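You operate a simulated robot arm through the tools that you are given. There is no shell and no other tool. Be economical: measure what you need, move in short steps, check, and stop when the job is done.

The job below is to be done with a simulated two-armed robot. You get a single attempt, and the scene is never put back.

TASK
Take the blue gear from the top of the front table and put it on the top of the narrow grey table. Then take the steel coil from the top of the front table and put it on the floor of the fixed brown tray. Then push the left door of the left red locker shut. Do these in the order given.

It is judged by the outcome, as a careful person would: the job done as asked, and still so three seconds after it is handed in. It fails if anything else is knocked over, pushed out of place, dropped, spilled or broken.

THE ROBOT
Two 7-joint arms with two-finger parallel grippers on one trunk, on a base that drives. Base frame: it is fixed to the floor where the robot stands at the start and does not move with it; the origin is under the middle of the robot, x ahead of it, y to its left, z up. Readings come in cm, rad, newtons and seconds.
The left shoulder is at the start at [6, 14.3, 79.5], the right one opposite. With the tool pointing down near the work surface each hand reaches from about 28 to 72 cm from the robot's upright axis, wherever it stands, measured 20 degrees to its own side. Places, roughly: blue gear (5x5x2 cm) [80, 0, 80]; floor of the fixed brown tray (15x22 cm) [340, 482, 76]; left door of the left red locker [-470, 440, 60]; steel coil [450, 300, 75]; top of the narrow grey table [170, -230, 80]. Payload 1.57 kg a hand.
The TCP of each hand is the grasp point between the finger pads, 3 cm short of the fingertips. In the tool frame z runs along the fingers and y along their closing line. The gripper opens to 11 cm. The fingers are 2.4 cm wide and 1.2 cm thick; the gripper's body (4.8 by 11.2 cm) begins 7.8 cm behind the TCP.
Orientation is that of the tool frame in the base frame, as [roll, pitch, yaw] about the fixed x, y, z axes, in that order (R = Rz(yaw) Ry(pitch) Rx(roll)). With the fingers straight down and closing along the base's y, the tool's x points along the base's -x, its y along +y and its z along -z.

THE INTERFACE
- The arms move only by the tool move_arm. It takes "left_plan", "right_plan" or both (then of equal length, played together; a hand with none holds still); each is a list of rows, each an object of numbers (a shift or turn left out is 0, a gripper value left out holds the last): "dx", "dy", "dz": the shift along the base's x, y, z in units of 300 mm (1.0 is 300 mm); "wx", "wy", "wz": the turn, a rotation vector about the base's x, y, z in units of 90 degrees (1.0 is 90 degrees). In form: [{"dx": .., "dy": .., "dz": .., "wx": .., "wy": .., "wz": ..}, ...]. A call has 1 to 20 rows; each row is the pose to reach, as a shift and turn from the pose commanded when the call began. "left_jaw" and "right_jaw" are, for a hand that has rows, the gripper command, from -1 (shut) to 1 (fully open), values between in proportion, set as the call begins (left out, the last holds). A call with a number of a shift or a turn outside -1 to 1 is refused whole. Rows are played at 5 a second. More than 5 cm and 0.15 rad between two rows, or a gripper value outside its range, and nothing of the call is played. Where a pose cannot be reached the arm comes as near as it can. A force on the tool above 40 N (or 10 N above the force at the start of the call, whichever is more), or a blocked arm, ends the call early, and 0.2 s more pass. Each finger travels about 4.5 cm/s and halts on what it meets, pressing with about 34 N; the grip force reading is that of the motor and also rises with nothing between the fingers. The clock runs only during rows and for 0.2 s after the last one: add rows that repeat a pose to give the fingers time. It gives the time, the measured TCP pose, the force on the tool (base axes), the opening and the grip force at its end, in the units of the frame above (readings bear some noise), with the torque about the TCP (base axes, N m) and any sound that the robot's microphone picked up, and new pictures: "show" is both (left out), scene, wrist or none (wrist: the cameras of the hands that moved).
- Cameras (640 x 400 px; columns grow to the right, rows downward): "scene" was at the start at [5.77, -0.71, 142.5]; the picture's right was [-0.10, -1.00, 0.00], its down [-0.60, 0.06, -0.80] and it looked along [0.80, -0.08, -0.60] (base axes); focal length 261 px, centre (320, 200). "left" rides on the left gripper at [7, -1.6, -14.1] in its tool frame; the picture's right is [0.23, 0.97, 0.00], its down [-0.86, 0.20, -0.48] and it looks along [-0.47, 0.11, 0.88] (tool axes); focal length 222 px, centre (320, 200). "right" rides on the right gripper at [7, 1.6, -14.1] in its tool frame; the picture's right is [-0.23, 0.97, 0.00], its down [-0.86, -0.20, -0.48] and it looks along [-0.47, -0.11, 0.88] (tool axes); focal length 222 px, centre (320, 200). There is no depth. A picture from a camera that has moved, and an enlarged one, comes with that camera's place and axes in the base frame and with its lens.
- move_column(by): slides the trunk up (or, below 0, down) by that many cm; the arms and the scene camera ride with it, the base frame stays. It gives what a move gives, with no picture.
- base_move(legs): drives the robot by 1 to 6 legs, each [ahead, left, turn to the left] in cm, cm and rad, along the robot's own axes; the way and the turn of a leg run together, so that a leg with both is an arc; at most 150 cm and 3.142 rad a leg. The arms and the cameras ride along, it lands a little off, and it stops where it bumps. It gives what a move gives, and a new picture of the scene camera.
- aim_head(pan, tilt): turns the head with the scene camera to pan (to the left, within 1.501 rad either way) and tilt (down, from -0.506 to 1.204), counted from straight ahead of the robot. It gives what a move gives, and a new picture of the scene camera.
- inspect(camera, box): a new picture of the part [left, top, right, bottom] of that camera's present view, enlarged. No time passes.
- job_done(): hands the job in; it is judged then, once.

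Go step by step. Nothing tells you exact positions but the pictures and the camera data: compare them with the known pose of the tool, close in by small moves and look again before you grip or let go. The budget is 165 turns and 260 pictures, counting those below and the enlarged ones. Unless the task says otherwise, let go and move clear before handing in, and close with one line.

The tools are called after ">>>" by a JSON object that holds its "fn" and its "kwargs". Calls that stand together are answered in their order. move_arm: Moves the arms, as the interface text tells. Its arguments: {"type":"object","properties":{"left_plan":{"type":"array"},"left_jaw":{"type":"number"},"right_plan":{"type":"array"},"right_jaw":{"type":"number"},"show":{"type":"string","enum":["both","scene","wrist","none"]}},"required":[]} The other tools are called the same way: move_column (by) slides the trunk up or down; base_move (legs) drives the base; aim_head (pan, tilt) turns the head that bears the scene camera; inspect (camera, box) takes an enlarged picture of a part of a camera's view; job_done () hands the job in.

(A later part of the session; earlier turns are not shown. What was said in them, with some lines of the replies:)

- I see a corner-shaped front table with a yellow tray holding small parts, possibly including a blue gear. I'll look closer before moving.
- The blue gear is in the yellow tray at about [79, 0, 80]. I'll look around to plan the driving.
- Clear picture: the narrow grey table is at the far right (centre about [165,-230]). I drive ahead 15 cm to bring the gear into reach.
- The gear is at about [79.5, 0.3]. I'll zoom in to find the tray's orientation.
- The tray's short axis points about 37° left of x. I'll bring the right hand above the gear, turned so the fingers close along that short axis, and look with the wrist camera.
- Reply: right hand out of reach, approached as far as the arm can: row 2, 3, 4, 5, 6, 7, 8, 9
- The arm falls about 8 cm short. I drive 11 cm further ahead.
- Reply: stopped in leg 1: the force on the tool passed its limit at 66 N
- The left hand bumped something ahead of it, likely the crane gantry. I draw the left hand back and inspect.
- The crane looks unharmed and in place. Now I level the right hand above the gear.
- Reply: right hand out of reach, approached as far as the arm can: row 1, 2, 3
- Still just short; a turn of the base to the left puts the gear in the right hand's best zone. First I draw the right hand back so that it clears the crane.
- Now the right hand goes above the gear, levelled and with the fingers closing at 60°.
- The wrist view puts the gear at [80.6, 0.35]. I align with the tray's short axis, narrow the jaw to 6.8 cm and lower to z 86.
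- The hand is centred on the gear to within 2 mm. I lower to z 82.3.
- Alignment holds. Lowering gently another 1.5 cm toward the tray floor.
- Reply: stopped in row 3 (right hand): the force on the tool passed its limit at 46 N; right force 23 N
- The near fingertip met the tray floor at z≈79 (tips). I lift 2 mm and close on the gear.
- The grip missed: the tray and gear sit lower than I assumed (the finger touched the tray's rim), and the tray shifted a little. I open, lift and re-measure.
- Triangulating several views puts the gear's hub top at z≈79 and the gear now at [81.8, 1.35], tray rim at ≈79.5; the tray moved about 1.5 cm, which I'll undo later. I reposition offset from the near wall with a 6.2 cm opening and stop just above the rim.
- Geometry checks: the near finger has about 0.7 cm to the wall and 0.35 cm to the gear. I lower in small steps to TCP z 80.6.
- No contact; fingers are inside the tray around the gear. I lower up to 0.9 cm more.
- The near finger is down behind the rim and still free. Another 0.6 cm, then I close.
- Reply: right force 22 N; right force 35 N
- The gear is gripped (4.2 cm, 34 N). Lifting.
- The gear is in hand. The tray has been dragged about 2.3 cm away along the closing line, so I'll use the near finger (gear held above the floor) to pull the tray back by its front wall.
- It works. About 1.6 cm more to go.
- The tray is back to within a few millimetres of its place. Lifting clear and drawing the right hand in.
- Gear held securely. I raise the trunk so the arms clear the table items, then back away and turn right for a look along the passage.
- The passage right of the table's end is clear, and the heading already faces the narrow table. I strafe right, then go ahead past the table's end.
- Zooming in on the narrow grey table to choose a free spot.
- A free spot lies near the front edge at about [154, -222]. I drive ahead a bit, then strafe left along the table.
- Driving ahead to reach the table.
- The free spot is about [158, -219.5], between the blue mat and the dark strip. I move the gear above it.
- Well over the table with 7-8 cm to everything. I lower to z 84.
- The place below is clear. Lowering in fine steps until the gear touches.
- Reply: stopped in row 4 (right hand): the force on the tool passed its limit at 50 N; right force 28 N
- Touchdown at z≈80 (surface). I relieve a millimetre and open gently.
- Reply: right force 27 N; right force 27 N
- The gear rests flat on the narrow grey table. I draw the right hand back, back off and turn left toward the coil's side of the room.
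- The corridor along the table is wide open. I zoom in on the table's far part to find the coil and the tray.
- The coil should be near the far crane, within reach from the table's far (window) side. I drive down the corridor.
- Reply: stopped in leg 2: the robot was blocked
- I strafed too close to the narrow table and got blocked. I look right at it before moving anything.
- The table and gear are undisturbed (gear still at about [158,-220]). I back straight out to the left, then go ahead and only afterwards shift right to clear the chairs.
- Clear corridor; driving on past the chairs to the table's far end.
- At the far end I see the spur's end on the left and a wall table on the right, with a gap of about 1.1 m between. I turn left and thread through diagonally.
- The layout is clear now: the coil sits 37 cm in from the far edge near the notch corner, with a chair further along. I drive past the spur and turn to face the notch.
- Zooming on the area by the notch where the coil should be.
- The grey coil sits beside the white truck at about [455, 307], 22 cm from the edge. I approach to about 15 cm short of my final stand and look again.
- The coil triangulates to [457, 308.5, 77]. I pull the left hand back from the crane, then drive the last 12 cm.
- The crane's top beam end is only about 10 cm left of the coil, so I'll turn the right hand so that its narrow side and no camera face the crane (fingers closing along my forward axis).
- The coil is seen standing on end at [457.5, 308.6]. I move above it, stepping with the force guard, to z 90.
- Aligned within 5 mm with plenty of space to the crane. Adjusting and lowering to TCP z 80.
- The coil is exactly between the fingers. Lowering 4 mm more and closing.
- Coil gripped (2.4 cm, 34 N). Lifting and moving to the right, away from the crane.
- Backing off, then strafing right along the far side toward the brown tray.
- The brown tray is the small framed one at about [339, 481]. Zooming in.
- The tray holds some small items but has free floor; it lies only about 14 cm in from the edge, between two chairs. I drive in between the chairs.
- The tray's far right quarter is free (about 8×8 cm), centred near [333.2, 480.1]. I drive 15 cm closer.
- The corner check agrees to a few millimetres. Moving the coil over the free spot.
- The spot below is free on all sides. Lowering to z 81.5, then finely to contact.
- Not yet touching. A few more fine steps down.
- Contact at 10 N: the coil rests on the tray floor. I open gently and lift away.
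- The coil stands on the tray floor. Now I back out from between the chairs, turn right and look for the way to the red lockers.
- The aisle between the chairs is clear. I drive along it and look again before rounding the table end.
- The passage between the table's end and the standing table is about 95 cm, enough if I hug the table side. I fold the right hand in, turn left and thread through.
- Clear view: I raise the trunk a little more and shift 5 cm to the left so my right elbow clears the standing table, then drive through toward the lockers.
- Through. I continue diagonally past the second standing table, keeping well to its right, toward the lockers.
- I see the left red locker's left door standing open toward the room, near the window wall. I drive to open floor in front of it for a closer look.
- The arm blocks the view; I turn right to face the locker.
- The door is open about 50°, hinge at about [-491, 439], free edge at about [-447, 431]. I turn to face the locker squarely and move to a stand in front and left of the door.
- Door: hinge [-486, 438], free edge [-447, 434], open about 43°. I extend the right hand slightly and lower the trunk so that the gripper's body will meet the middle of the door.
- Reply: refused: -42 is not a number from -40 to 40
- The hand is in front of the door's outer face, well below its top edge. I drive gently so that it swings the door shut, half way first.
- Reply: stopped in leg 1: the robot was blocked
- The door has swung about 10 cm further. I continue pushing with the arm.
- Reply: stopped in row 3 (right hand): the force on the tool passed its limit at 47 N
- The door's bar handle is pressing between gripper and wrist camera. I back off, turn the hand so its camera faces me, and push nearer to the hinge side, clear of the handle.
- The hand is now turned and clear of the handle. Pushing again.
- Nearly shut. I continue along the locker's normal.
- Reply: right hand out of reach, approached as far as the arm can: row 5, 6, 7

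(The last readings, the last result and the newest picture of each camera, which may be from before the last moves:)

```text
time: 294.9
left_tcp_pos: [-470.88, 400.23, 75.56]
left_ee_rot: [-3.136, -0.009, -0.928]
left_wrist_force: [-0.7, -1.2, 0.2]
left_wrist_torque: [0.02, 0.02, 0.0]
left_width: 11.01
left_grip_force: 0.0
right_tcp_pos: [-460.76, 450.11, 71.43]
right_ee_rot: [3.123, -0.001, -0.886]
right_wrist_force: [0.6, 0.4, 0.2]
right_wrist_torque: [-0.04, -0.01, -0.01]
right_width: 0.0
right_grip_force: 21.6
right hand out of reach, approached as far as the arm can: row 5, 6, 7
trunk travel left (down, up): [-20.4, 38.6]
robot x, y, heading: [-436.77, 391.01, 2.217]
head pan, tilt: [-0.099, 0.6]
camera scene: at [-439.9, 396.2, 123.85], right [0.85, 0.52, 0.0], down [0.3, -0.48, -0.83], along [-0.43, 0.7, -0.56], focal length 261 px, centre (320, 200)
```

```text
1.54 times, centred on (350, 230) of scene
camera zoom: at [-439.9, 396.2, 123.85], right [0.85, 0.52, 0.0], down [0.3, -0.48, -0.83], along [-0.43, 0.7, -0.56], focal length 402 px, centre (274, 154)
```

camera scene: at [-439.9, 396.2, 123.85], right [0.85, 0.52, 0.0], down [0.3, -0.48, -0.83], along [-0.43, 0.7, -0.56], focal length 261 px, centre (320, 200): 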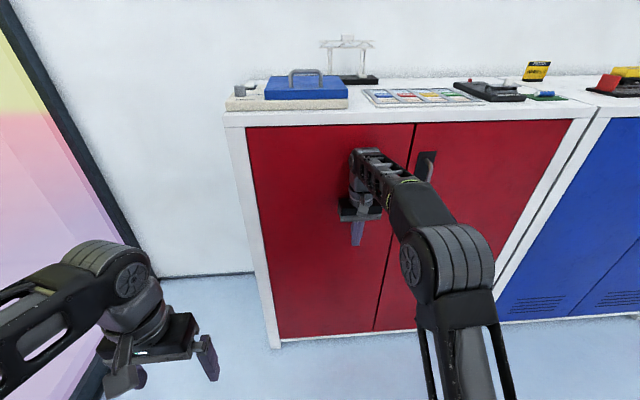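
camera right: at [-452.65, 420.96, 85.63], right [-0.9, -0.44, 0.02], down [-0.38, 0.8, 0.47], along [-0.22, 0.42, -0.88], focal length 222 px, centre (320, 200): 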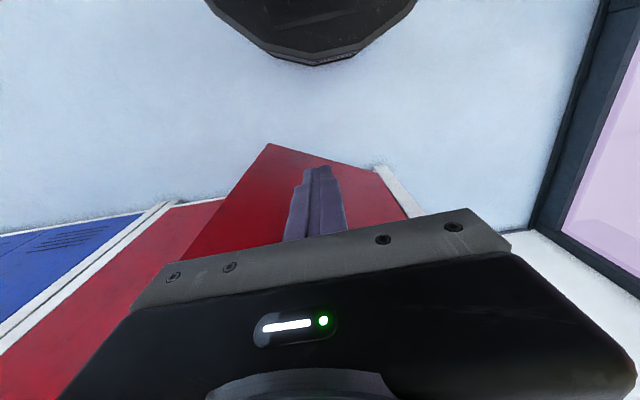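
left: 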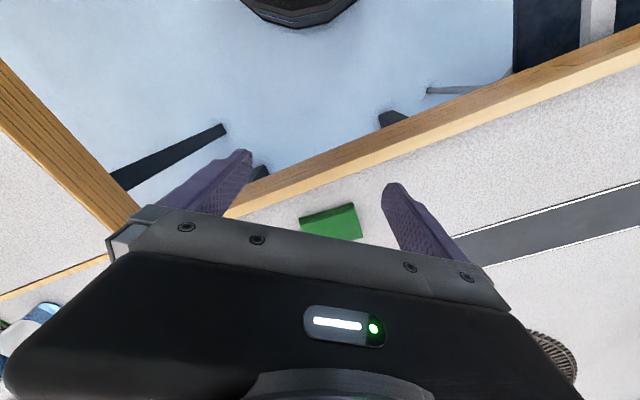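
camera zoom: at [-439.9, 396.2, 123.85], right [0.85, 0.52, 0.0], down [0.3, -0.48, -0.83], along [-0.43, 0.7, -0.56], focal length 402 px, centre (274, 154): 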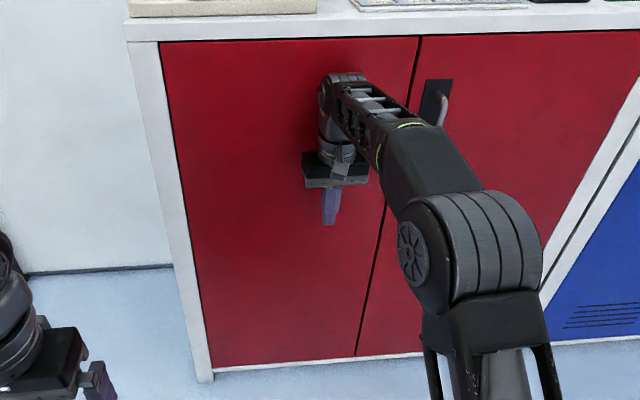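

The door looks flush. I give it one gentle final press by driving 5 cm forward, then back away and check.

>>> {"fn": "base_move", "kwargs": {"legs": [[5, 0, 0]]}}

>>> {"fn": "base_move", "kwargs": {"legs": [[-35, 0, 0]]}}

>>> {"fn": "inspect", "kwargs": {"camera": "scene", "box": [200, 80, 460, 340]}}

```text
time: 295.7
left_tcp_pos: [-471.59, 401.29, 75.71]
left_ee_rot: [-3.135, -0.006, -0.931]
left_wrist_force: [-0.5, 0.3, -0.2]
left_wrist_torque: [-0.04, 0.01, 0.01]
left_width: 11.0
left_grip_force: 0.0
right_tcp_pos: [-461.05, 450.36, 71.72]
right_ee_rot: [3.119, -0.023, -0.889]
right_wrist_force: [11.5, -18.6, 6.9]
right_wrist_torque: [2.58, 1.6, -0.26]
right_width: 0.0
right_grip_force: 21.4
trunk travel left (down, up): [-20.4, 38.6]
robot x, y, heading: [-437.76, 392.29, 2.214]
head pan, tilt: [-0.099, 0.6]
stopped in leg 1: the force on the tool passed its limit at 118 N (the readings are from after the stop); the commanded pose is now the measured one
camera scene: at [-440.61, 397.07, 123.86], right [0.85, 0.52, 0.0], down [0.29, -0.48, -0.83], along [-0.43, 0.71, -0.56], focal length 261 px, centre (320, 200)
```

scene: 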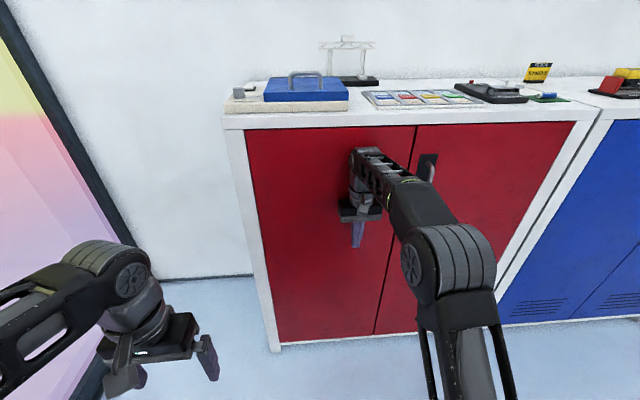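

```text
time: 298.0
left_tcp_pos: [-450.59, 373.37, 75.6]
left_ee_rot: [-3.135, -0.008, -0.932]
left_wrist_force: [-1.0, -0.4, 0.3]
left_wrist_torque: [-0.02, -0.01, -0.02]
left_width: 11.04
left_grip_force: 0.0
right_tcp_pos: [-439.84, 422.61, 71.6]
right_ee_rot: [3.12, -0.027, -0.887]
right_wrist_force: [-0.3, -0.8, 0.2]
right_wrist_torque: [0.02, -0.01, -0.01]
right_width: 0.0
right_grip_force: 21.9
trunk travel left (down, up): [-20.4, 38.6]
robot x, y, heading: [-416.65, 363.96, 2.221]
head pan, tilt: [-0.099, 0.6]
camera scene: at [-419.52, 369.27, 123.85], right [0.85, 0.52, 0.0], down [0.29, -0.48, -0.83], along [-0.43, 0.7, -0.56], focal length 261 px, centre (320, 200)
```

scene: 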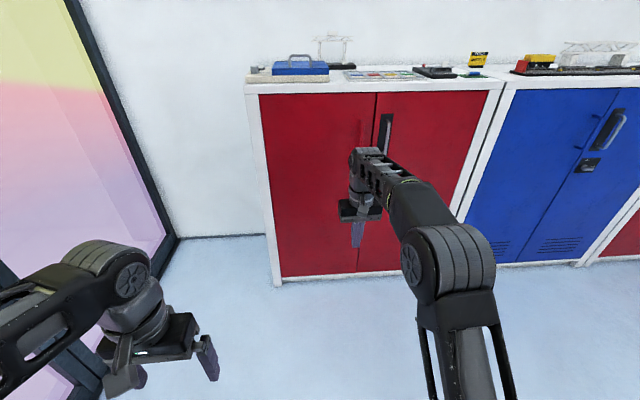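

```text
1.54 times, centred on (330, 210) of scene
camera zoom: at [-419.52, 369.27, 123.85], right [0.85, 0.52, 0.0], down [0.29, -0.48, -0.83], along [-0.43, 0.7, -0.56], focal length 402 px, centre (305, 185)
```

zoom: 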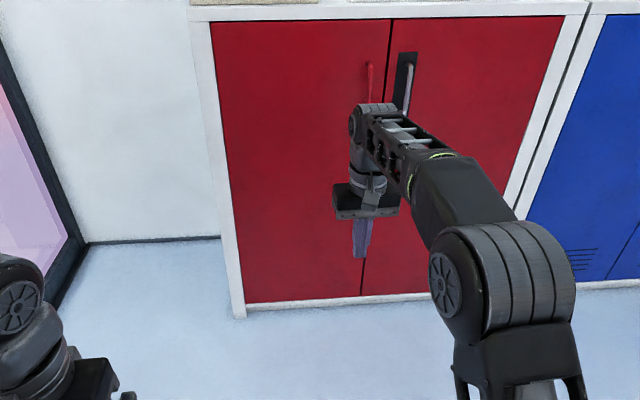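

The door sits flush with its neighbour and stays shut. The locker and the items on top have not moved, and the hands are clear. Handing in.

>>> {"fn": "job_done", "kwargs": {}}

```text
The job is handed in.
```

The blue gear is on the narrow grey table, the steel coil is on the floor of the brown tray, and the left door of the left red locker is shut, done in that order. I dragged the yellow tray about 2.3 cm while taking the gear and pulled it back to within about 1 cm. The left arm hit the crane on the front table at up to 66 N, and the robot was once blocked against the narrow grey table. The final press on the closed locker door peaked at 118 N. Nothing else looked moved in the pictures.
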